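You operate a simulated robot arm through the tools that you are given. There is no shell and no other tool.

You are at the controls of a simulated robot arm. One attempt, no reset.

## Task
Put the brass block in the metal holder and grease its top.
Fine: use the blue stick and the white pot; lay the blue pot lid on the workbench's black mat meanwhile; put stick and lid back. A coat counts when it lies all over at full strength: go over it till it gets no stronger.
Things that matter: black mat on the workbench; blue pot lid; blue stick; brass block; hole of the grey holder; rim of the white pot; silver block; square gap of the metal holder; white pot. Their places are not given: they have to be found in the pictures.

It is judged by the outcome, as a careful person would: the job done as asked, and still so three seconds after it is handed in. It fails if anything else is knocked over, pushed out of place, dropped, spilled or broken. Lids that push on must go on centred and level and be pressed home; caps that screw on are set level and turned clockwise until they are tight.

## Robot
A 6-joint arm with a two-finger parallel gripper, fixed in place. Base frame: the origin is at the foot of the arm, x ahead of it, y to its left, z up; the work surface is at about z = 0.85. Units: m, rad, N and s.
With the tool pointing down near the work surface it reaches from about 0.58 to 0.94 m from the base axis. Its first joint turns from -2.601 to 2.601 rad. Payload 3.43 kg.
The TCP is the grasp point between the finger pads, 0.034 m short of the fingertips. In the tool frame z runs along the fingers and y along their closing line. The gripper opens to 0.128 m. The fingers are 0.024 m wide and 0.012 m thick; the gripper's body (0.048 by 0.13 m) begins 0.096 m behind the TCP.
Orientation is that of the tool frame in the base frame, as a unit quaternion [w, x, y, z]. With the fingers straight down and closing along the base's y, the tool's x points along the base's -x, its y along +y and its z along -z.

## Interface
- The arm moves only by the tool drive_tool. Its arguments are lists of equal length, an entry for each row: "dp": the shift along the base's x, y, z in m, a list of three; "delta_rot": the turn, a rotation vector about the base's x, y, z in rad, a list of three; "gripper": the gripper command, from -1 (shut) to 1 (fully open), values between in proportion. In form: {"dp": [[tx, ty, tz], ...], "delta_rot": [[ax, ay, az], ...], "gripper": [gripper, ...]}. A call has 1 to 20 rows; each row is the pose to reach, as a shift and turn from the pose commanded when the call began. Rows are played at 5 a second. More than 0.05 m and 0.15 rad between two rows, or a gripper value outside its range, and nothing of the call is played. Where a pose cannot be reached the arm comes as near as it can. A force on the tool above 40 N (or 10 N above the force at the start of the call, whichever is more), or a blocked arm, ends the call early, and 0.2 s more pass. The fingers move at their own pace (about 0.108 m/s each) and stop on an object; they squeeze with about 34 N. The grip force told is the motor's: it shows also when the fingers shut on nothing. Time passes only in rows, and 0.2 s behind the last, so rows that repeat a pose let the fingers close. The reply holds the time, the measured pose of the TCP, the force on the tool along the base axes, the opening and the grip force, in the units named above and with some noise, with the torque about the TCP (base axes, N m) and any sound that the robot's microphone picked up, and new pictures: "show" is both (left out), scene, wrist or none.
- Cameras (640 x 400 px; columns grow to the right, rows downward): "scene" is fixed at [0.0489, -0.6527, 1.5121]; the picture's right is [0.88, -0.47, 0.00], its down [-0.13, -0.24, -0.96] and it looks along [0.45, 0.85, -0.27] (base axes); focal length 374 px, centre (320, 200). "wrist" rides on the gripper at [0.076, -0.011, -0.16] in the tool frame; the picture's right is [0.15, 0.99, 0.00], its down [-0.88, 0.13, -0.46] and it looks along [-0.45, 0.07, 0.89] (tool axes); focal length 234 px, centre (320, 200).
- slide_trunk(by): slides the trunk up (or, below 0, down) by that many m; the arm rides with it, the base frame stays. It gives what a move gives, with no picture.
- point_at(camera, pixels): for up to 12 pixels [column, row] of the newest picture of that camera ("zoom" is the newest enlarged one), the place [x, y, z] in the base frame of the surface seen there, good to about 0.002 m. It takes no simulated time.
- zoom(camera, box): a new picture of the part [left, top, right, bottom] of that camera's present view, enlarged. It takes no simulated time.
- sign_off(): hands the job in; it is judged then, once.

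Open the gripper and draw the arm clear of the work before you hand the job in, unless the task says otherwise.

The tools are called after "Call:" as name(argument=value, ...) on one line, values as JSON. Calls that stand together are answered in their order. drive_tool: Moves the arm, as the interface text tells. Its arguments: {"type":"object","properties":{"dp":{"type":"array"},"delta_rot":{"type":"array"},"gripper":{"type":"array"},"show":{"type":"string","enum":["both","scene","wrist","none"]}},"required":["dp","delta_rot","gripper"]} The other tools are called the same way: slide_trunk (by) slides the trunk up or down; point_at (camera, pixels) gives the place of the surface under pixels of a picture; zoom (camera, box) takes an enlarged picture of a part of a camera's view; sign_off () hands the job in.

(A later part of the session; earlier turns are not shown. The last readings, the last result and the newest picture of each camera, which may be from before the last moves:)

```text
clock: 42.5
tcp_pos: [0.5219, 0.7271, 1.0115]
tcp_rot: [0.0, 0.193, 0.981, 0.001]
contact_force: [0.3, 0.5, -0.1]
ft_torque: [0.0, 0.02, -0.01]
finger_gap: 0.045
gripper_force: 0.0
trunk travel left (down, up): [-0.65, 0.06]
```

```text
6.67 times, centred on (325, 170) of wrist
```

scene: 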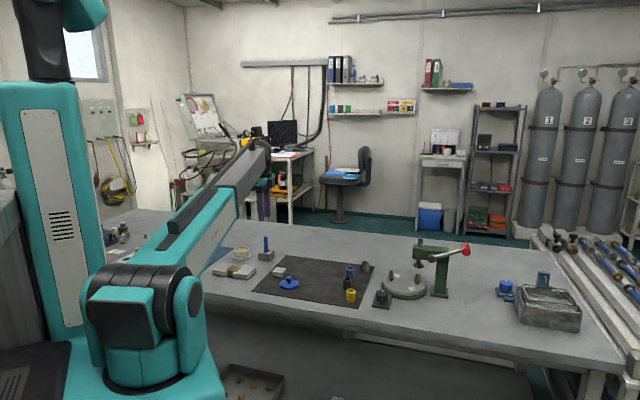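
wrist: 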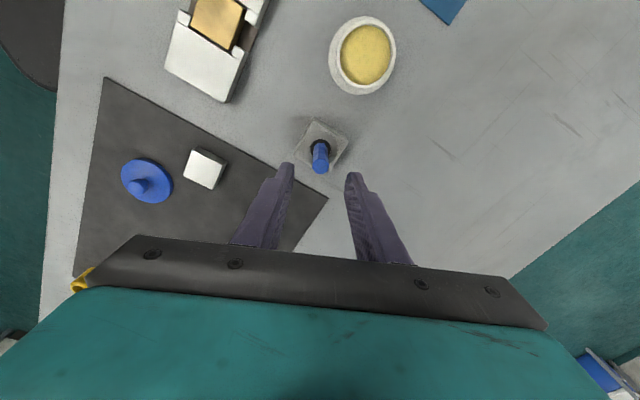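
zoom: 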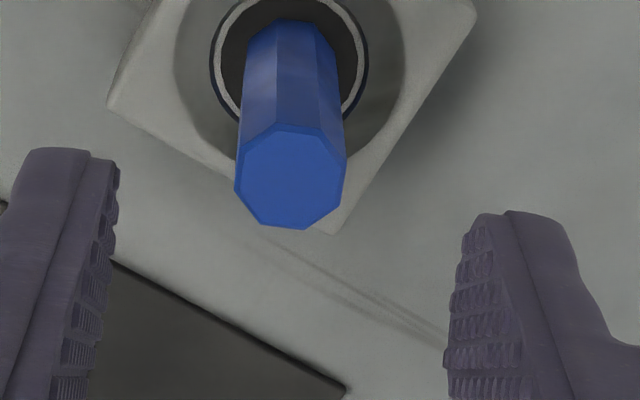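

The stick's top is within ~1.5 mm of the centre line; I correct (+0.8,+1.3) mm and descend around the stick so the fingertips end ~15 mm above the holder.

Call:
drive_tool(dp=[[0.0008, 0.0013, -0.02], [0.0008, 0.0013, -0.045], [0.0008, 0.0013, -0.065], [0.0008, 0.0013, -0.079], [0.0008, 0.0013, -0.079]], delta_rot=[[0, 0, 0], [0, 0, 0], [0, 0, 0], [0, 0, 0], [0, 0, 0]], gripper=[-0.3, -0.3, -0.3, -0.3, -0.3])

Call:
zoom(camera="wrist", box=[280, 150, 370, 220])

Call:
zoom(camera="scene", box=[240, 225, 290, 265])

```text
clock: 43.8
tcp_pos: [0.5258, 0.7278, 0.9312]
tcp_rot: [-0.001, 0.194, 0.981, 0.0]
contact_force: [-0.2, -1.0, 0.4]
ft_torque: [-0.03, -0.02, 0.01]
finger_gap: 0.0447
gripper_force: 0.1
trunk travel left (down, up): [-0.65, 0.06]
```

scene: 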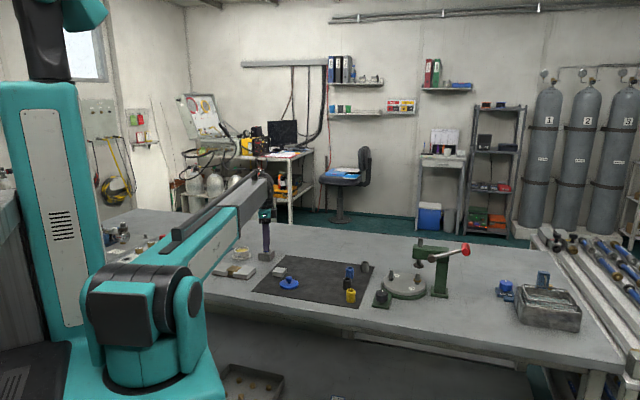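
wrist: 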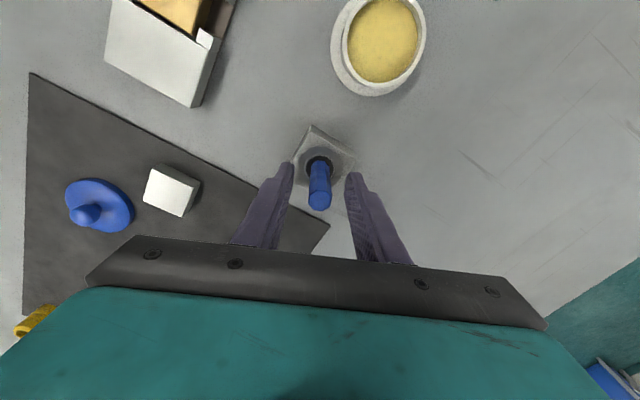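

```text
5.71 times, centred on (325, 185) of wrist
```

zoom: 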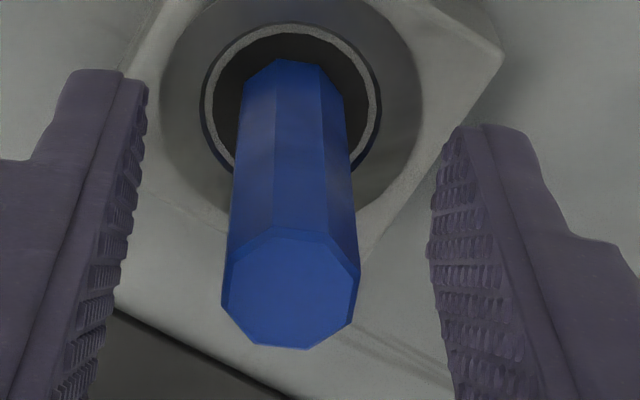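

```text
10.00 times, centred on (265, 245) of scene
```

zoom: 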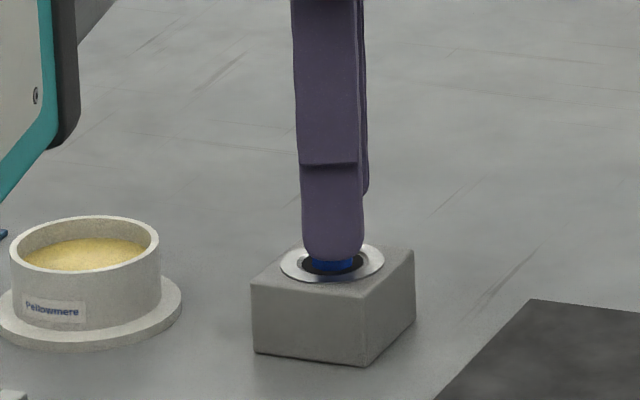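

The stick stands centred between the pads with flats facing them. I close on it.

Call:
drive_tool(dp=[[0, 0, 0], [0, 0, 0], [0, 0, 0], [0, 0, 0], [0, 0, 0]], delta_rot=[[0, 0, 0], [0, 0, 0], [0, 0, 0], [0, 0, 0], [0, 0, 0]], gripper=[-0.55, -0.7, -1, -1, -1], show="wrist")

Call:
zoom(camera="wrist", box=[280, 150, 370, 220])

```text
clock: 45.0
tcp_pos: [0.5259, 0.7281, 0.9329]
tcp_rot: [0.0, 0.193, 0.981, 0.0]
contact_force: [0.1, -0.3, -0.6]
ft_torque: [0.0, 0.02, -0.05]
finger_gap: 0.0149
gripper_force: 34.0
trunk travel left (down, up): [-0.65, 0.06]
```

wrist: 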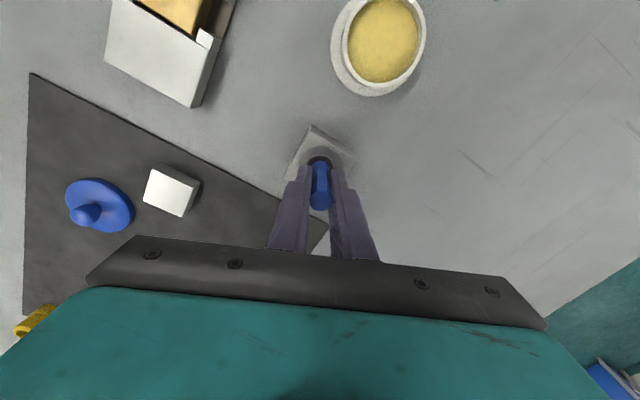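

```text
5.71 times, centred on (325, 185) of wrist
```

zoom: 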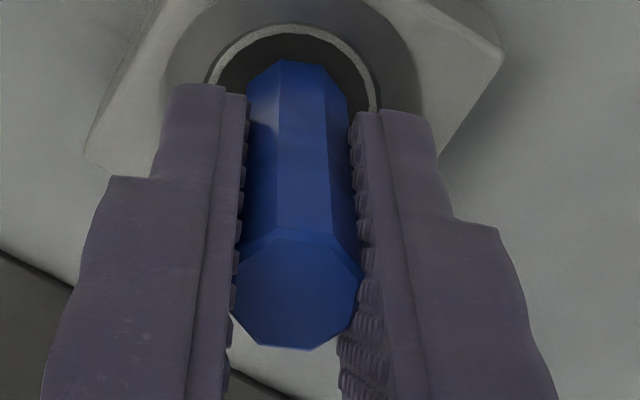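

Gripped (14.9 mm, 34 N). I lift the stick straight up out of the hole and look at its tip.

Call:
drive_tool(dp=[[0, 0, 0.02], [0, 0, 0.045], [0, 0, 0.07], [0, 0, 0.08], [0, 0, 0.08]], delta_rot=[[0, 0, 0], [0, 0, 0], [0, 0, 0], [0, 0, 0], [0, 0, 0]], gripper=[-1, -1, -1, -1, -1])

Call:
zoom(camera="scene", box=[235, 215, 295, 265])

Call:
zoom(camera="wrist", box=[280, 130, 370, 200])

```text
clock: 46.1
tcp_pos: [0.5234, 0.7289, 1.0134]
tcp_rot: [0.001, 0.195, 0.981, 0.0]
contact_force: [-0.1, 0.0, -0.8]
ft_torque: [-0.02, -0.01, 0.04]
finger_gap: 0.0148
gripper_force: 33.8
trunk travel left (down, up): [-0.65, 0.06]
```

scene: 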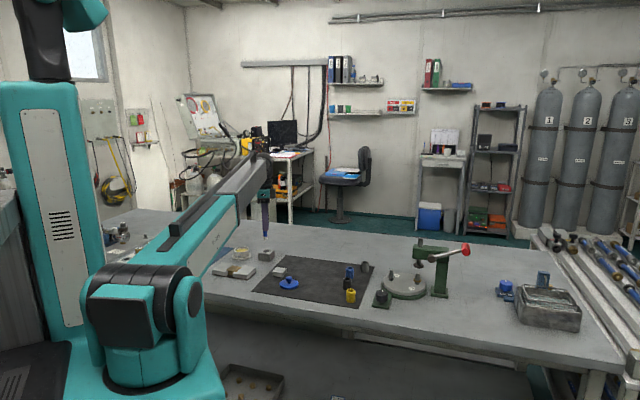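
wrist: 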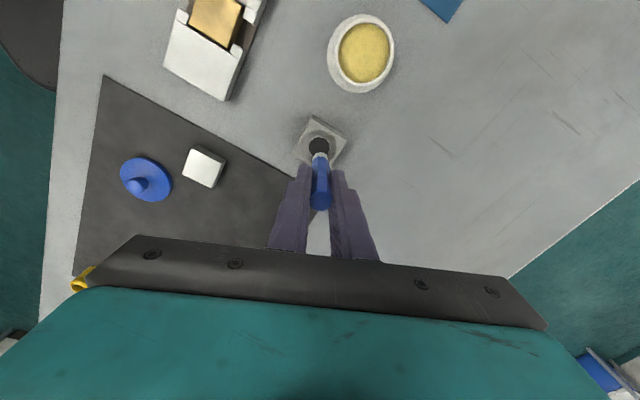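

```text
8.00 times, centred on (265, 240) of scene
```

zoom: 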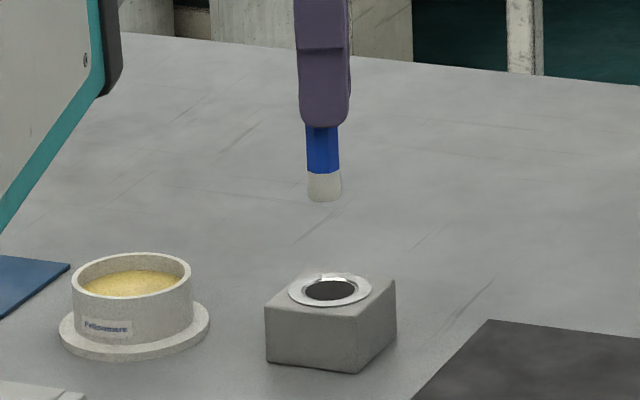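

```text
5.71 times, centred on (325, 165) of wrist
```

zoom: 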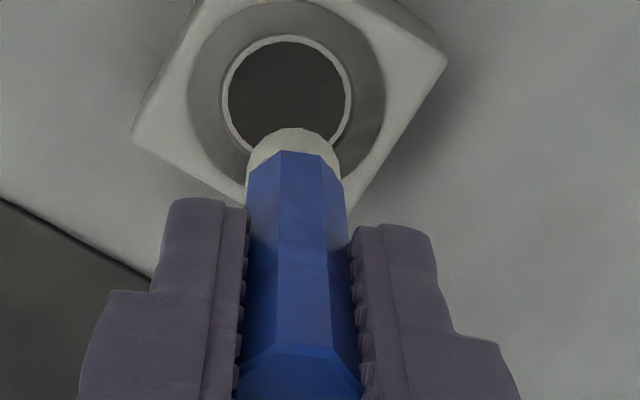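

The stick has a pale dabbing tip. I measure the tip's bottom from the scene camera.

Call:
zoom(camera="scene", box=[250, 225, 282, 245])

```text
16.00 times, centred on (266, 235) of scene
```

zoom: 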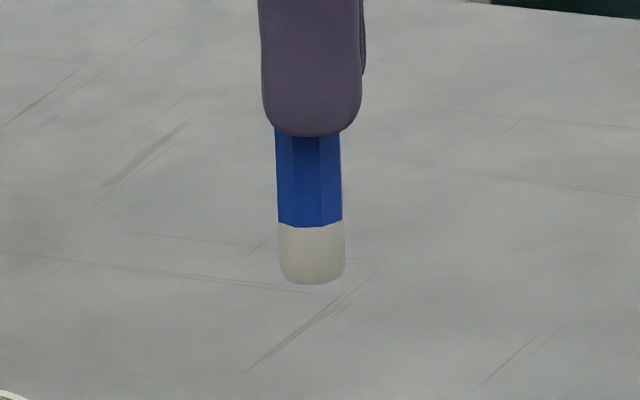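

Call:
point_at(camera="zoom", pixels=[[312, 278], [312, 230], [285, 255], [340, 255], [312, 220], [312, 130], [310, 255], [312, 281]])

```text
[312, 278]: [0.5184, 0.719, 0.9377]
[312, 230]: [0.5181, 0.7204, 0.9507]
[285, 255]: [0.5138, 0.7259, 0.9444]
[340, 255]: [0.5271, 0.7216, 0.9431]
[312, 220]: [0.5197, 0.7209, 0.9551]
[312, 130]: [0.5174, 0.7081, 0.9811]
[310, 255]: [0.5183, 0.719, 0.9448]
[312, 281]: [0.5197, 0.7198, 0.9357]
```

Tip bottom is ≈77 mm below the TCP and ≈17 mm wide; the grease surface is at z≈0.874 with the rim at ≈0.881. I move over the pot centre (0.438, 0.7995) at this height first.

Call:
drive_tool(dp=[[-0.0285, 0.0236, 0], [-0.057, 0.0472, 0], [-0.0855, 0.0708, 0], [-0.0855, 0.0708, -0.03], [-0.0855, 0.0708, -0.04], [-0.0855, 0.0708, -0.04]], delta_rot=[[0, 0, 0], [0, 0, 0], [0, 0, 0], [0, 0, 0], [0, 0, 0], [0, 0, 0]], gripper=[-1, -1, -1, -1, -1, -1])

Call:
zoom(camera="scene", box=[220, 230, 270, 265])

Call:
zoom(camera="wrist", box=[270, 110, 370, 200])

```text
clock: 47.5
tcp_pos: [0.4375, 0.8007, 0.9729]
tcp_rot: [0.0, 0.195, 0.981, -0.001]
contact_force: [-0.3, 0.1, -0.3]
ft_torque: [-0.03, 0.0, 0.02]
finger_gap: 0.0147
gripper_force: 33.3
trunk travel left (down, up): [-0.65, 0.06]
```

scene: 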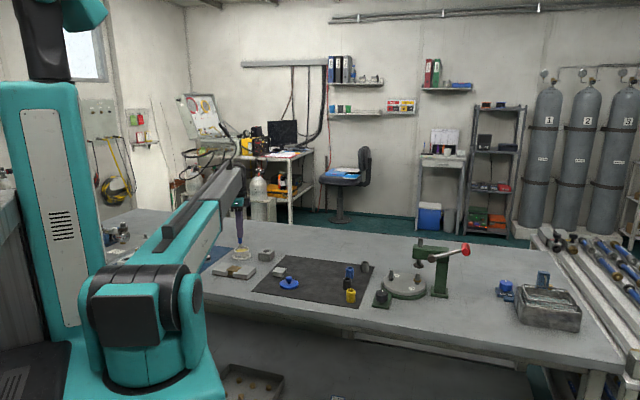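
wrist: 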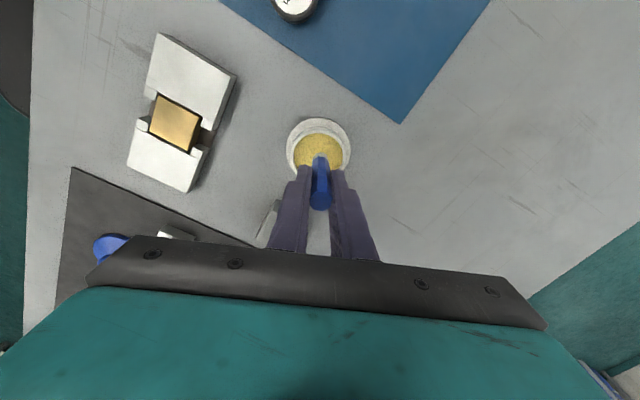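

```text
11.43 times, centred on (245, 248) of scene
```

zoom: 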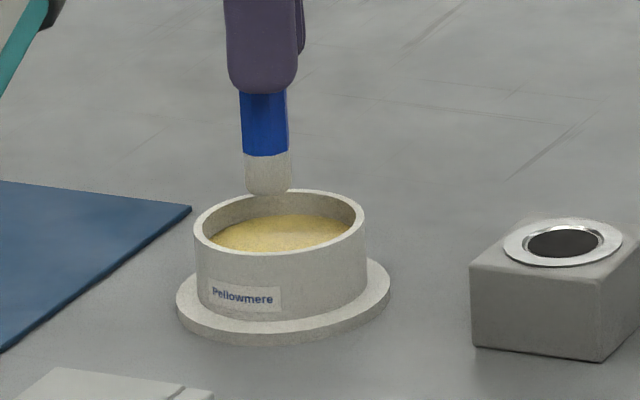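

```text
4.44 times, centred on (320, 155) of wrist
```

zoom: 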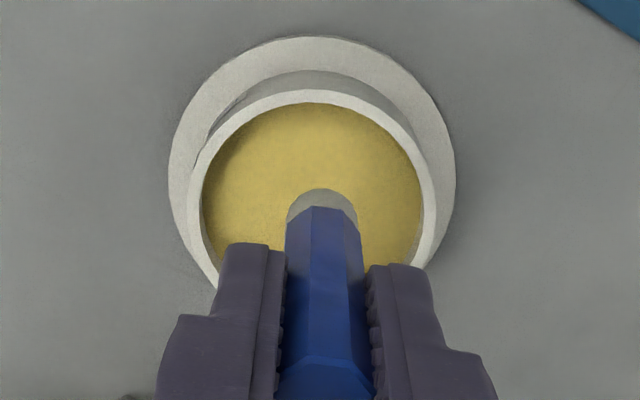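

The tip hangs over the grease near the pot's centre, clear of the rim. I dip slowly to about 7 mm deep and hold.

Call:
drive_tool(dp=[[0, 0, -0.012], [0, 0, -0.02], [0, 0, -0.026], [0, 0, -0.029], [0, 0, -0.029]], delta_rot=[[0, 0, 0], [0, 0, 0], [0, 0, 0], [0, 0, 0], [0, 0, 0]], gripper=[-1, -1, -1, -1, -1], show="wrist")

Call:
zoom(camera="scene", box=[220, 230, 270, 265])

```text
clock: 48.8
tcp_pos: [0.4387, 0.7991, 0.946]
tcp_rot: [0.001, 0.194, 0.981, 0.003]
contact_force: [0.6, 4.6, 26.5]
ft_torque: [0.32, -0.03, -0.01]
finger_gap: 0.0148
gripper_force: 34.0
trunk travel left (down, up): [-0.65, 0.06]
```

wrist: 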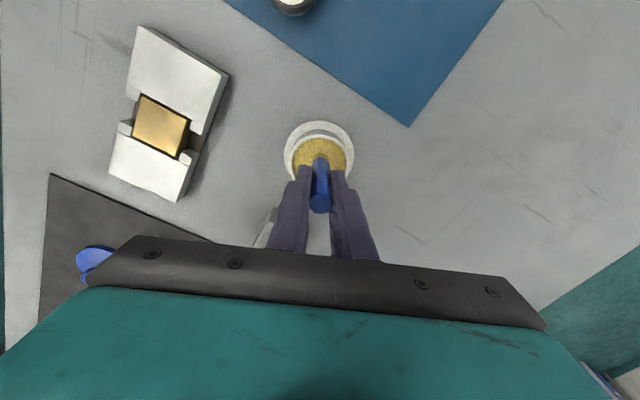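

```text
11.43 times, centred on (245, 248) of scene
```

zoom: 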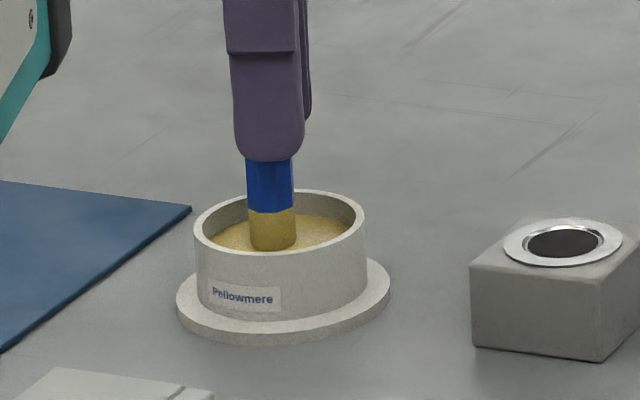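

The grease is firm (26 N on touching it) and the tip has turned yellow, so it's loaded. I lift it straight out.

Call:
drive_tool(dp=[[0, 0, 0.01], [0, 0, 0.03], [0, 0, 0.06], [0, 0, 0.069], [0, 0, 0.069]], delta_rot=[[0, 0, 0], [0, 0, 0], [0, 0, 0], [0, 0, 0], [0, 0, 0]], gripper=[-1, -1, -1, -1, -1], show="none")

Call:
zoom(camera="scene", box=[225, 215, 265, 245])

Call:
zoom(camera="wrist", box=[280, 130, 370, 200])

```text
clock: 50.0
tcp_pos: [0.4399, 0.8002, 1.0124]
tcp_rot: [0.0, 0.195, 0.981, 0.0]
contact_force: [-0.1, -0.4, 0.1]
ft_torque: [0.02, -0.01, 0.01]
finger_gap: 0.0152
gripper_force: 34.4
trunk travel left (down, up): [-0.65, 0.06]
```

```text
13.33 times, centred on (245, 230) of scene
```

zoom: 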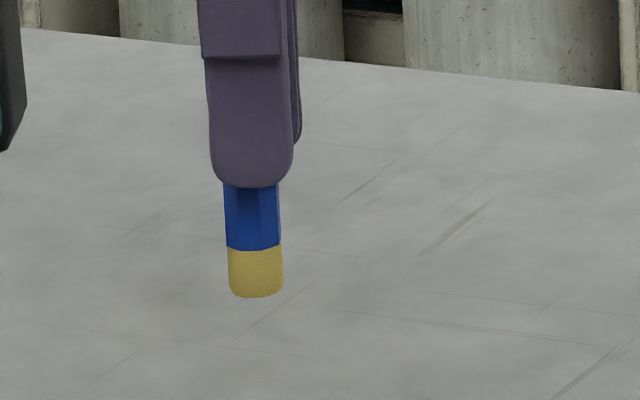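

```text
5.71 times, centred on (325, 165) of wrist
```

zoom: 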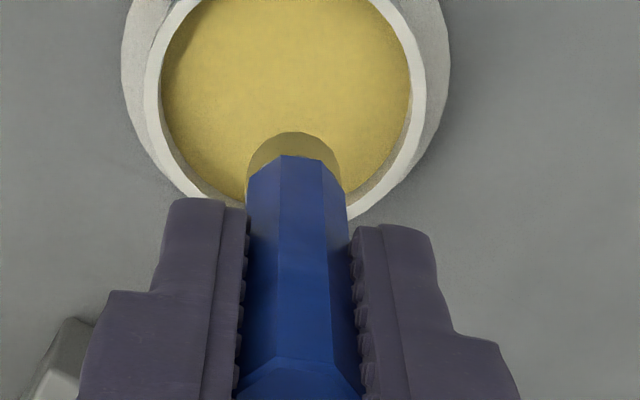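

The tip is loaded with grease; I measure its bottom again in case the stick slid in the grip.

Call:
zoom(camera="scene", box=[225, 225, 257, 245])

Call:
point_at(camera="zoom", pixels=[[330, 290], [330, 285], [330, 250], [300, 260], [355, 260], [330, 225], [320, 100], [330, 150]])

```text
16.00 times, centred on (241, 235) of scene
```

zoom: 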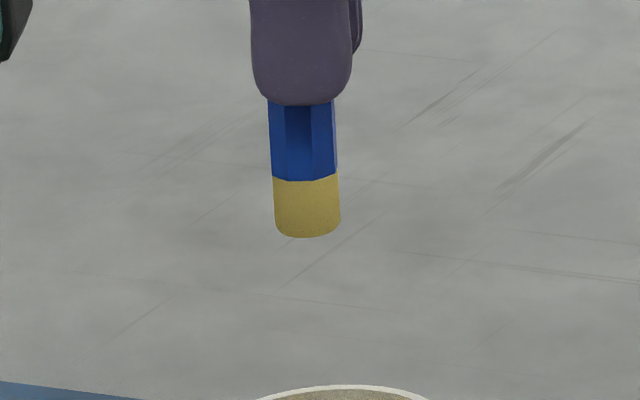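

```text
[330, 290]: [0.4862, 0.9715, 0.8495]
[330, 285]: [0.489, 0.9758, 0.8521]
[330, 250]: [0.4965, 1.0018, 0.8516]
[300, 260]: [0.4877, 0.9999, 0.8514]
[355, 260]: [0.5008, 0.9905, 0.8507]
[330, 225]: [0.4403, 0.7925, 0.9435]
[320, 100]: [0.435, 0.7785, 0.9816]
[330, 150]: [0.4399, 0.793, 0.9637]
```

Call:
point_at(camera="zoom", pixels=[[307, 234], [307, 230], [307, 210], [280, 210], [336, 210], [307, 185], [303, 100]])

```text
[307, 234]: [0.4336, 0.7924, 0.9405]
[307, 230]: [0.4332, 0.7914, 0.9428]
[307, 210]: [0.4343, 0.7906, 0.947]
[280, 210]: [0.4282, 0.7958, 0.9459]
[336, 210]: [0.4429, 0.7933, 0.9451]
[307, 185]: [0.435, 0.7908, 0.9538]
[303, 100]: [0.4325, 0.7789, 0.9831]
```

The stick slid up ~4 mm in the grip, tip is now ≈72.5 mm below the TCP. I now measure the brass block's top as seen in the current wrist view.

Call:
zoom(camera="wrist", box=[140, 70, 220, 150])

```text
5.00 times, centred on (180, 110) of wrist
```

zoom: 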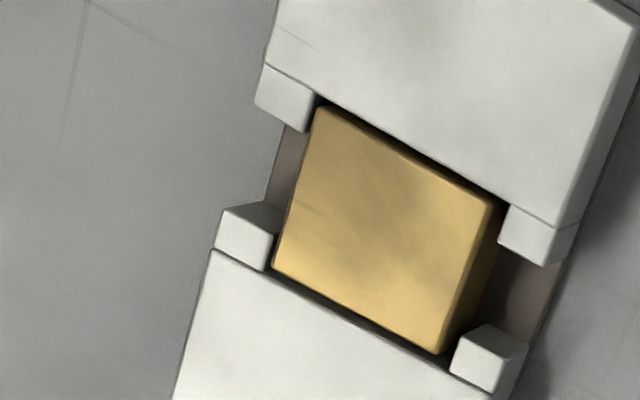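

Call:
point_at(camera="zoom", pixels=[[322, 112], [488, 202], [436, 348], [279, 262], [385, 230], [340, 180], [430, 270], [400, 160], [350, 290], [260, 350], [500, 120], [290, 85]])

```text
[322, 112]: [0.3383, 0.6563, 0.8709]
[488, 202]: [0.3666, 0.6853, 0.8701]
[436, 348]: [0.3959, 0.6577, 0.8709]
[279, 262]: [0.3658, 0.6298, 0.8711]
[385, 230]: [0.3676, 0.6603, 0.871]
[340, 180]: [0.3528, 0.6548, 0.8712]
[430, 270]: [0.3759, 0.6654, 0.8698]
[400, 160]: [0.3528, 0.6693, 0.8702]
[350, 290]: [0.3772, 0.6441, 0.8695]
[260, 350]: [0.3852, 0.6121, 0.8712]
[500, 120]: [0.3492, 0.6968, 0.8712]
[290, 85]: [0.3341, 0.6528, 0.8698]
```

Block centre is (0.3667, 0.6573), top z≈0.8706, nearly flush with the walls. I carry the loaded tip over the block's centre and stop ~10 mm above it.

Call:
drive_tool(dp=[[-0.018, -0.0355, 0], [-0.036, -0.071, 0], [-0.054, -0.1065, 0], [-0.0714, -0.142, 0], [-0.0714, -0.142, -0.03], [-0.0714, -0.142, -0.055], [-0.0714, -0.142, -0.058], [-0.0714, -0.142, -0.058]], delta_rot=[[0, 0, 0], [0, 0, 0], [0, 0, 0], [0, 0, 0], [0, 0, 0], [0, 0, 0], [0, 0, 0], [0, 0, 0]], gripper=[-1, -1, -1, -1, -1, -1, -1, -1])

Call:
zoom(camera="scene", box=[210, 240, 260, 280])

Call:
zoom(camera="wrist", box=[270, 110, 370, 200])

```text
clock: 51.8
tcp_pos: [0.3677, 0.6588, 0.9535]
tcp_rot: [0.0, 0.195, 0.981, 0.0]
contact_force: [0.2, -0.1, -0.6]
ft_torque: [0.0, 0.0, 0.01]
finger_gap: 0.015
gripper_force: 34.4
trunk travel left (down, up): [-0.65, 0.06]
```

scene: 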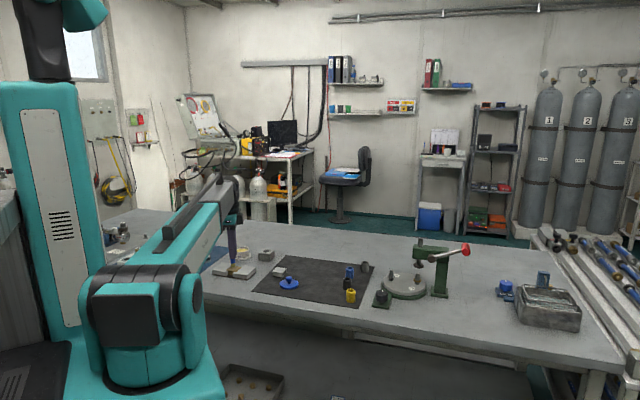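
wrist: 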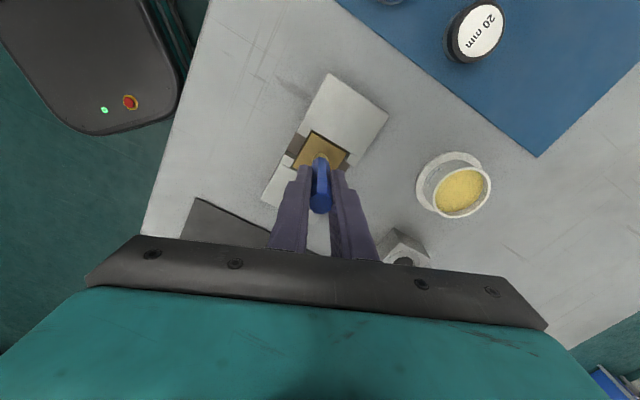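

```text
10.00 times, centred on (235, 260) of scene
```

zoom: 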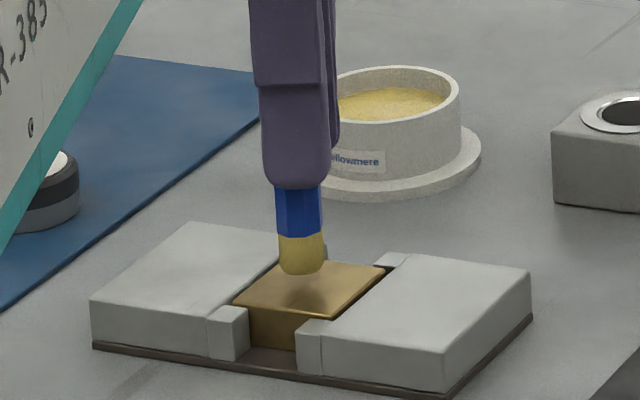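

```text
4.44 times, centred on (320, 155) of wrist
```

zoom: 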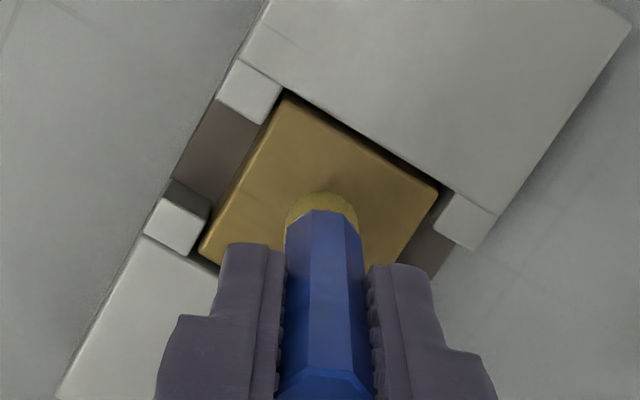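

The tip is centred above the block. I shift to the first corner (−u,−v) and go down in fine steps to find contact.

Call:
drive_tool(dp=[[0, -0.01, 0], [0, -0.0205, 0], [0, -0.0205, -0.006], [0, -0.0205, -0.009], [0, -0.0205, -0.0105], [0, -0.0205, -0.0115], [0, -0.0205, -0.0115]], delta_rot=[[0, 0, 0], [0, 0, 0], [0, 0, 0], [0, 0, 0], [0, 0, 0], [0, 0, 0], [0, 0, 0]], gripper=[-1, -1, -1, -1, -1, -1, -1], show="none")

Call:
zoom(camera="scene", box=[215, 245, 255, 275])

```text
clock: 53.4
tcp_pos: [0.3671, 0.6361, 0.9436]
tcp_rot: [0.001, 0.194, 0.981, 0.002]
contact_force: [2.1, 4.5, 26.9]
ft_torque: [0.32, -0.12, -0.01]
finger_gap: 0.0152
gripper_force: 34.3
trunk travel left (down, up): [-0.65, 0.06]
```

```text
13.33 times, centred on (235, 260) of scene
```

zoom: 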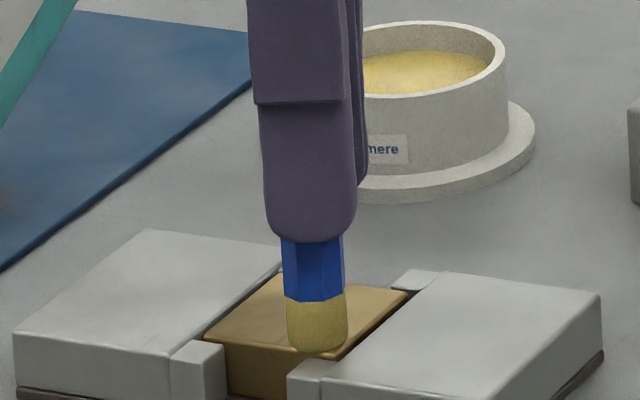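

Contact is firm (27 N). I ease off half a millimetre and rub a raster of four lines over the whole top.

Call:
drive_tool(dp=[[0, 0, 0.0005], [0.0068, 0.0068, 0.0005], [0.0137, 0.0137, 0.0005], [0.0205, 0.0205, 0.0005], [0.0137, 0.0273, 0.0005], [0.0068, 0.0205, 0.0005], [0.0, 0.0137, 0.0005], [-0.0068, 0.0068, 0.0005], [-0.0137, 0.0137, 0.0005], [-0.0068, 0.0205, 0.0005], [0.0, 0.0273, 0.0005], [0.0068, 0.0342, 0.0005], [0.0, 0.041, 0.0005], [-0.0068, 0.0342, 0.0005], [-0.0137, 0.0273, 0.0005], [-0.0205, 0.0205, 0.0005], [-0.0205, 0.0205, 0.0005]], delta_rot=[[0, 0, 0], [0, 0, 0], [0, 0, 0], [0, 0, 0], [0, 0, 0], [0, 0, 0], [0, 0, 0], [0, 0, 0], [0, 0, 0], [0, 0, 0], [0, 0, 0], [0, 0, 0], [0, 0, 0], [0, 0, 0], [0, 0, 0], [0, 0, 0], [0, 0, 0]], gripper=[-1, -1, -1, -1, -1, -1, -1, -1, -1, -1, -1, -1, -1, -1, -1, -1, -1], show="wrist")

Call:
zoom(camera="scene", box=[215, 245, 255, 275])

Call:
zoom(camera="wrist", box=[270, 110, 370, 200])

```text
clock: 57.0
tcp_pos: [0.3476, 0.6567, 0.9442]
tcp_rot: [0.0, 0.194, 0.981, 0.0]
contact_force: [1.6, 1.5, 8.6]
ft_torque: [0.13, -0.05, 0.0]
finger_gap: 0.0149
gripper_force: 34.3
trunk travel left (down, up): [-0.65, 0.06]
```

wrist: 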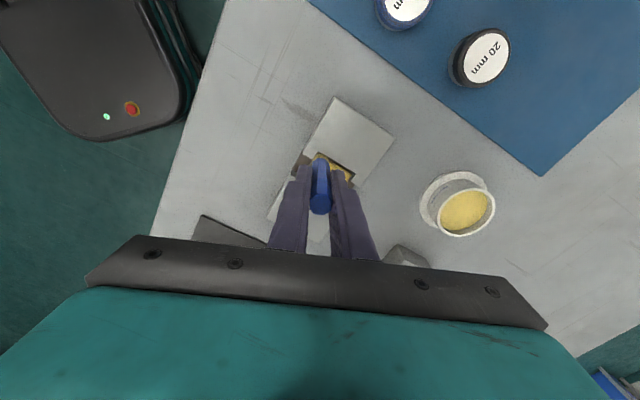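

```text
13.33 times, centred on (235, 260) of scene
```

zoom: 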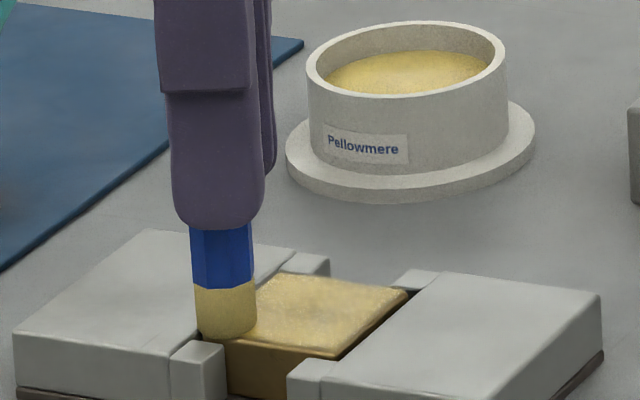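

```text
4.44 times, centred on (320, 155) of wrist
```

zoom: 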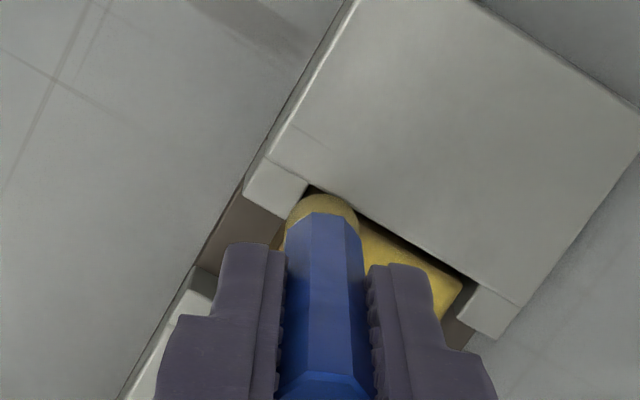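

The coat is appearing (yellow film). I lift off and look at its coverage.

Call:
drive_tool(dp=[[0, 0, 0.02], [0, 0, 0.05], [0.02, 0.04, 0.06], [0.04, 0.075, 0.068], [0.04, 0.075, 0.068]], delta_rot=[[0, 0, 0], [0, 0, 0], [0, 0, 0], [0, 0, 0], [0, 0, 0]], gripper=[-1, -1, -1, -1, -1], show="wrist")

Call:
zoom(camera="scene", box=[215, 245, 255, 275])

Call:
zoom(camera="wrist", box=[190, 100, 290, 200])

```text
clock: 58.1
tcp_pos: [0.3893, 0.7338, 1.0115]
tcp_rot: [0.0, 0.194, 0.981, 0.001]
contact_force: [0.1, -0.3, -0.2]
ft_torque: [-0.02, -0.05, 0.0]
finger_gap: 0.0149
gripper_force: 33.8
trunk travel left (down, up): [-0.65, 0.06]
```

wrist: 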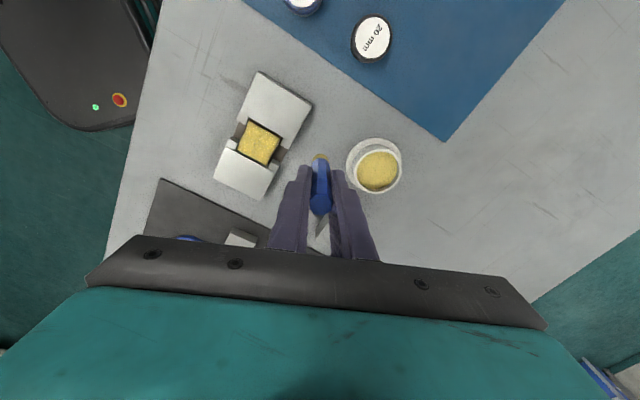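

```text
13.33 times, centred on (235, 260) of scene
```

zoom: 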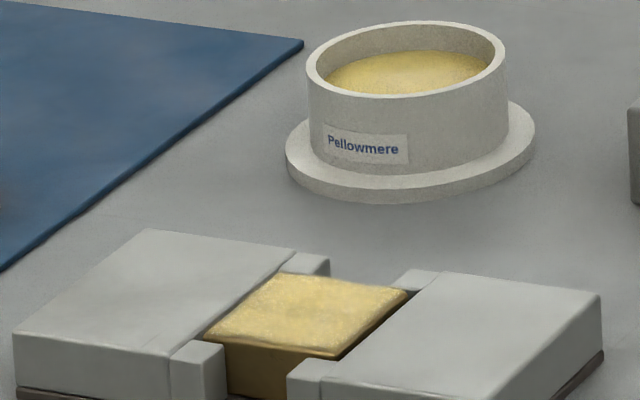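

```text
4.00 times, centred on (240, 150) of wrist
```

zoom: 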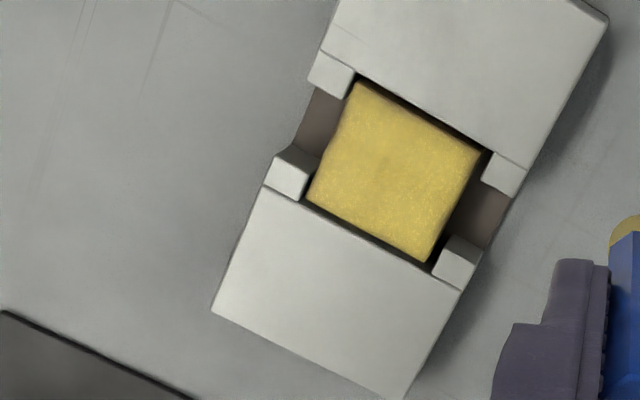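

The film covers the top, and the holder is clean. I take a high zoom as a baseline to judge strength before the next coats.

Call:
zoom(camera="wrist", box=[235, 115, 285, 170])

Call:
zoom(camera="scene", box=[225, 258, 250, 275])

```text
7.27 times, centred on (260, 142) of wrist
```

zoom: 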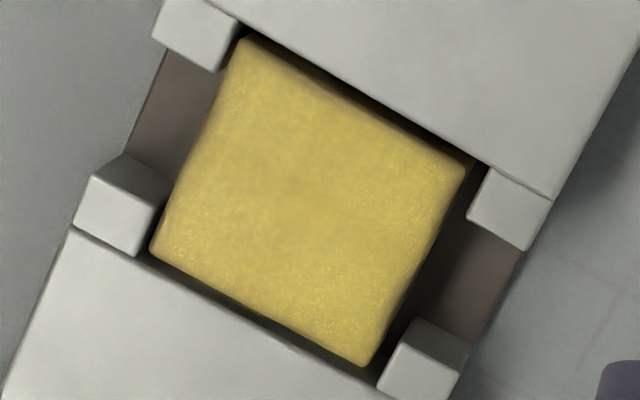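

```text
16.00 times, centred on (238, 266) of scene
```

zoom: 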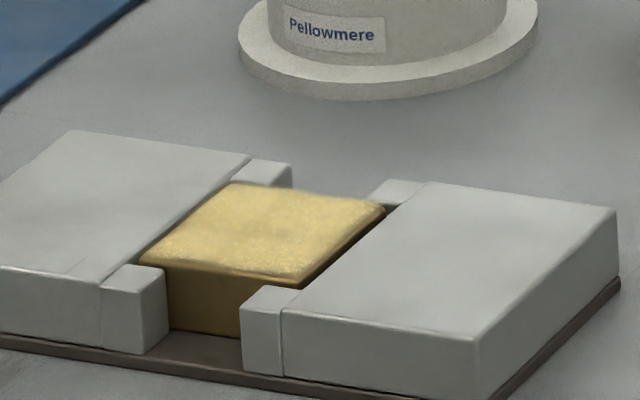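

The coat is still somewhat uneven, so I go back to the pot for a second load, lowering in fine steps near the grease surface.

Call:
drive_tool(dp=[[0.025, 0.033, 0.001], [0.0519, 0.067, 0.001], [0.0519, 0.067, -0.03], [0.0519, 0.067, -0.055], [0.0519, 0.067, -0.062], [0.0519, 0.067, -0.0645], [0.0519, 0.067, -0.0655], [0.0519, 0.067, -0.0655]], delta_rot=[[0, 0, 0], [0, 0, 0], [0, 0, 0], [0, 0, 0], [0, 0, 0], [0, 0, 0], [0, 0, 0], [0, 0, 0]], gripper=[-1, -1, -1, -1, -1, -1, -1, -1], show="none")

Call:
zoom(camera="scene", box=[225, 240, 265, 265])

```text
clock: 60.0
tcp_pos: [0.4382, 0.8016, 0.9452]
tcp_rot: [0.0, 0.194, 0.981, -0.001]
contact_force: [-0.5, -1.1, -0.2]
ft_torque: [-0.02, -0.02, -0.02]
finger_gap: 0.0149
gripper_force: 33.5
trunk travel left (down, up): [-0.65, 0.06]
```

```text
16.00 times, centred on (245, 252) of scene
```

zoom: 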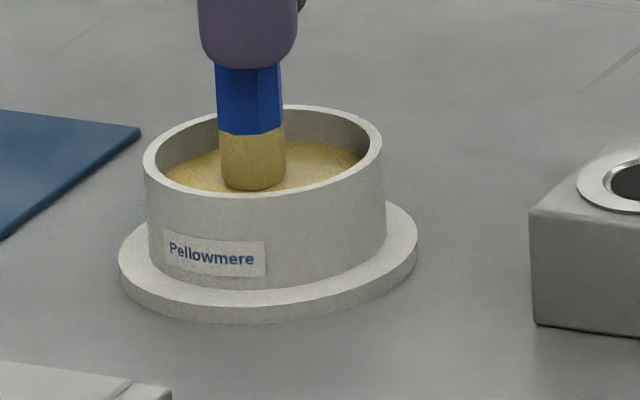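

Not touching yet (≈0 N); I lower another 1.5 mm in fine steps.

Call:
drive_tool(dp=[[0, 0, -0.0006], [0, 0, -0.0012], [0, 0, -0.0018], [0, 0, -0.0018]], delta_rot=[[0, 0, 0], [0, 0, 0], [0, 0, 0], [0, 0, 0]], gripper=[-1, -1, -1, -1], show="none")

```text
clock: 61.0
tcp_pos: [0.4385, 0.8005, 0.9459]
tcp_rot: [0.0, 0.195, 0.981, 0.0]
contact_force: [-0.5, 1.8, 7.7]
ft_torque: [0.1, 0.07, -0.01]
finger_gap: 0.015
gripper_force: 33.6
trunk travel left (down, up): [-0.65, 0.06]
```

Contact at 7.7 N, the tip is re-loaded. I lift, carry it to the block's first corner, and lower to the known contact height.

Call:
drive_tool(dp=[[0, 0, 0.02], [0, 0, 0.05], [0, 0, 0.068], [-0.0179, -0.0406, 0.068], [-0.0357, -0.0812, 0.068], [-0.0536, -0.1219, 0.068], [-0.0714, -0.1625, 0.068], [-0.0714, -0.1625, 0.035], [-0.0714, -0.1625, 0.012], [-0.0714, -0.1625, 0.004], [-0.0714, -0.1625, 0.001], [-0.0714, -0.1625, -0.0003], [-0.0714, -0.1625, -0.0007], [-0.0714, -0.1625, -0.0007]], delta_rot=[[0, 0, 0], [0, 0, 0], [0, 0, 0], [0, 0, 0], [0, 0, 0], [0, 0, 0], [0, 0, 0], [0, 0, 0], [0, 0, 0], [0, 0, 0], [0, 0, 0], [0, 0, 0], [0, 0, 0], [0, 0, 0]], gripper=[-1, -1, -1, -1, -1, -1, -1, -1, -1, -1, -1, -1, -1, -1], show="none")

Call:
zoom(camera="scene", box=[215, 245, 255, 275])

```text
clock: 64.0
tcp_pos: [0.3673, 0.6387, 0.9437]
tcp_rot: [0.0, 0.194, 0.981, 0.0]
contact_force: [0.3, 1.1, 3.5]
ft_torque: [0.04, -0.1, 0.01]
finger_gap: 0.0149
gripper_force: 33.9
trunk travel left (down, up): [-0.65, 0.06]
```

```text
13.33 times, centred on (235, 260) of scene
```

zoom: 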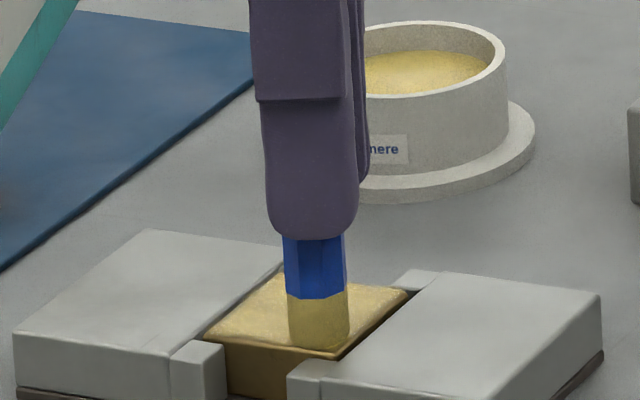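

Light contact (3.5 N). I rub the second raster, now along the other direction, with 0.3 mm more press.

Call:
drive_tool(dp=[[0, 0, -0.0003], [-0.0068, 0.0068, -0.0003], [-0.0137, 0.0137, -0.0003], [-0.0205, 0.0205, -0.0003], [-0.0137, 0.0273, -0.0003], [-0.0068, 0.0205, -0.0003], [0.0, 0.0137, -0.0003], [0.0068, 0.0068, -0.0003], [0.0137, 0.0137, -0.0003], [0.0068, 0.0205, -0.0003], [0.0, 0.0273, -0.0003], [-0.0068, 0.0342, -0.0003], [0.0, 0.041, -0.0003], [0.0068, 0.0342, -0.0003], [0.0137, 0.0273, -0.0003], [0.0205, 0.0205, -0.0003], [0.0205, 0.0205, -0.0003]], delta_rot=[[0, 0, 0], [0, 0, 0], [0, 0, 0], [0, 0, 0], [0, 0, 0], [0, 0, 0], [0, 0, 0], [0, 0, 0], [0, 0, 0], [0, 0, 0], [0, 0, 0], [0, 0, 0], [0, 0, 0], [0, 0, 0], [0, 0, 0], [0, 0, 0], [0, 0, 0]], gripper=[-1, -1, -1, -1, -1, -1, -1, -1, -1, -1, -1, -1, -1, -1, -1, -1, -1], show="none")

Call:
drive_tool(dp=[[0, 0, 0.02], [0, 0, 0.05], [0, 0.04, 0.06], [0, 0.075, 0.0693], [0, 0.075, 0.0693]], delta_rot=[[0, 0, 0], [0, 0, 0], [0, 0, 0], [0, 0, 0], [0, 0, 0]], gripper=[-1, -1, -1, -1, -1], show="wrist")

Call:
zoom(camera="scene", box=[225, 258, 250, 275])

```text
clock: 67.5
tcp_pos: [0.3893, 0.6599, 0.9436]
tcp_rot: [0.001, 0.194, 0.981, 0.001]
contact_force: [-1.4, 2.0, 11.5]
ft_torque: [0.13, 0.17, -0.06]
finger_gap: 0.0149
gripper_force: 34.0
trunk travel left (down, up): [-0.65, 0.06]
```

```text
clock: 68.8
tcp_pos: [0.3882, 0.7349, 1.0125]
tcp_rot: [0.0, 0.194, 0.981, 0.0]
contact_force: [-0.5, 0.1, -0.7]
ft_torque: [0.03, 0.0, 0.01]
finger_gap: 0.0151
gripper_force: 34.2
trunk travel left (down, up): [-0.65, 0.06]
```

wrist: 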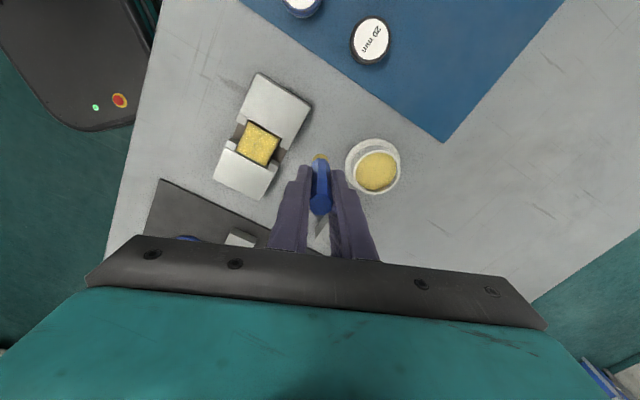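

```text
16.00 times, centred on (238, 266) of scene
```

zoom: 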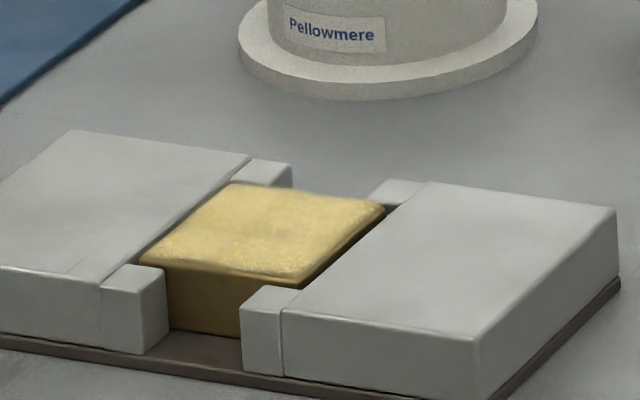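

The arm is clear again; I zoom in on the coat to compare it with the first pass.

Call:
zoom(camera="wrist", box=[235, 115, 285, 170])

```text
7.27 times, centred on (260, 142) of wrist
```

zoom: 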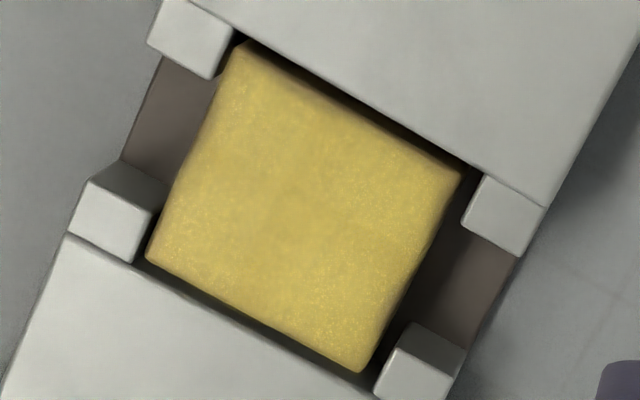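

The film looks more even but corners deserve a wider pass. I re-load the tip in the pot (same contact height as before).

Call:
drive_tool(dp=[[0.025, 0.033, 0], [0.0509, 0.067, 0], [0.0509, 0.067, -0.035], [0.0509, 0.067, -0.058], [0.0509, 0.067, -0.065], [0.0509, 0.067, -0.0672], [0.0509, 0.067, -0.0683], [0.0509, 0.067, -0.0683]], delta_rot=[[0, 0, 0], [0, 0, 0], [0, 0, 0], [0, 0, 0], [0, 0, 0], [0, 0, 0], [0, 0, 0], [0, 0, 0]], gripper=[-1, -1, -1, -1, -1, -1, -1, -1], show="none")

Call:
zoom(camera="scene", box=[225, 240, 265, 265])

```text
clock: 70.5
tcp_pos: [0.4387, 0.8003, 0.945]
tcp_rot: [0.001, 0.195, 0.981, 0.001]
contact_force: [-0.5, 0.0, 7.9]
ft_torque: [0.01, 0.06, -0.02]
finger_gap: 0.0151
gripper_force: 33.4
trunk travel left (down, up): [-0.65, 0.06]
```

```text
16.00 times, centred on (245, 252) of scene
```

zoom: 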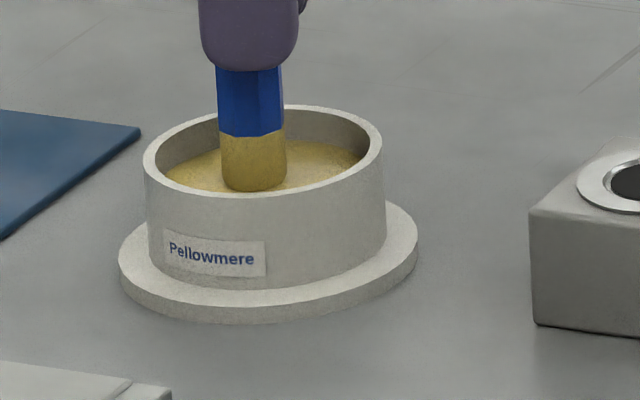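

The tip touches the grease at 7.9 N. I carry it to the block with a wider start corner and lower to light contact.

Call:
drive_tool(dp=[[0, 0, 0.02], [0, 0, 0.05], [0, 0, 0.068], [-0.0179, -0.0413, 0.068], [-0.0357, -0.0826, 0.068], [-0.0536, -0.124, 0.068], [-0.0714, -0.1653, 0.068], [-0.0714, -0.1653, 0.035], [-0.0714, -0.1653, 0.012], [-0.0714, -0.1653, 0.004], [-0.0714, -0.1653, 0.001], [-0.0714, -0.1653, -0.0003], [-0.0714, -0.1653, -0.0008], [-0.0714, -0.1653, -0.0008]], delta_rot=[[0, 0, 0], [0, 0, 0], [0, 0, 0], [0, 0, 0], [0, 0, 0], [0, 0, 0], [0, 0, 0], [0, 0, 0], [0, 0, 0], [0, 0, 0], [0, 0, 0], [0, 0, 0], [0, 0, 0], [0, 0, 0]], gripper=[-1, -1, -1, -1, -1, -1, -1, -1, -1, -1, -1, -1, -1, -1], show="none")

Call:
zoom(camera="scene", box=[225, 258, 250, 275])

```text
clock: 73.5
tcp_pos: [0.3675, 0.6359, 0.9446]
tcp_rot: [0.0, 0.194, 0.981, 0.0]
contact_force: [-0.6, 0.0, 0.0]
ft_torque: [-0.01, 0.0, 0.04]
finger_gap: 0.0151
gripper_force: 34.3
trunk travel left (down, up): [-0.65, 0.06]
```

```text
16.00 times, centred on (238, 266) of scene
```

zoom: 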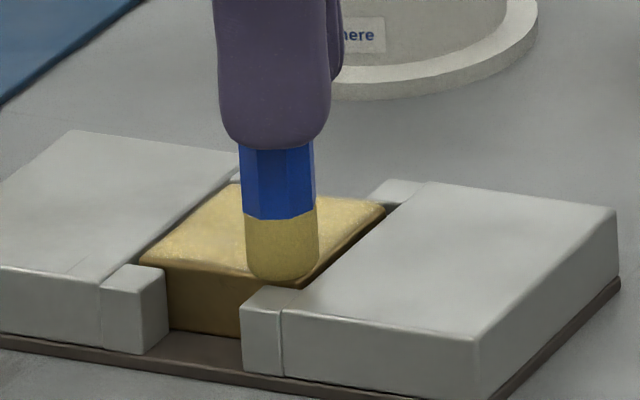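

Not quite touching (0 N); I lower 0.6 mm and check.

Call:
drive_tool(dp=[[0, 0, -0.0004], [0, 0, -0.0007], [0, 0, -0.0007]], delta_rot=[[0, 0, 0], [0, 0, 0], [0, 0, 0]], gripper=[-1, -1, -1], show="none")

```text
clock: 74.3
tcp_pos: [0.3679, 0.6353, 0.9437]
tcp_rot: [0.0, 0.193, 0.981, 0.001]
contact_force: [-0.6, 1.0, 7.6]
ft_torque: [0.05, 0.0, 0.04]
finger_gap: 0.0148
gripper_force: 33.8
trunk travel left (down, up): [-0.65, 0.06]
```

Contact is 7.6 N at this corner. I rub the wide five-line raster over the whole top.

Call:
drive_tool(dp=[[0, 0, 0], [0.0078, 0.0078, 0], [0.0156, 0.0156, 0], [0.0233, 0.0233, 0], [0.0175, 0.0292, 0], [0.0097, 0.0214, 0], [0.0019, 0.0136, 0], [-0.0058, 0.0058, 0], [-0.0117, 0.0117, 0], [-0.0039, 0.0194, 0], [0.0039, 0.0272, 0], [0.0117, 0.035, 0], [0.0058, 0.0408, 0], [-0.0019, 0.0331, 0], [-0.0097, 0.0253, 0], [-0.0175, 0.0175, 0], [-0.0233, 0.0233, 0], [-0.0156, 0.0311, 0], [-0.0078, 0.0389, 0], [0.0, 0.0467, 0]], delta_rot=[[0, 0, 0], [0, 0, 0], [0, 0, 0], [0, 0, 0], [0, 0, 0], [0, 0, 0], [0, 0, 0], [0, 0, 0], [0, 0, 0], [0, 0, 0], [0, 0, 0], [0, 0, 0], [0, 0, 0], [0, 0, 0], [0, 0, 0], [0, 0, 0], [0, 0, 0], [0, 0, 0], [0, 0, 0], [0, 0, 0]], gripper=[-1, -1, -1, -1, -1, -1, -1, -1, -1, -1, -1, -1, -1, -1, -1, -1, -1, -1, -1, -1], show="none")

```text
clock: 78.5
tcp_pos: [0.3669, 0.6811, 0.9439]
tcp_rot: [0.0, 0.194, 0.981, 0.001]
contact_force: [-5.4, -2.3, 16.5]
ft_torque: [-0.13, 0.4, 0.0]
finger_gap: 0.0147
gripper_force: 33.7
trunk travel left (down, up): [-0.65, 0.06]
```

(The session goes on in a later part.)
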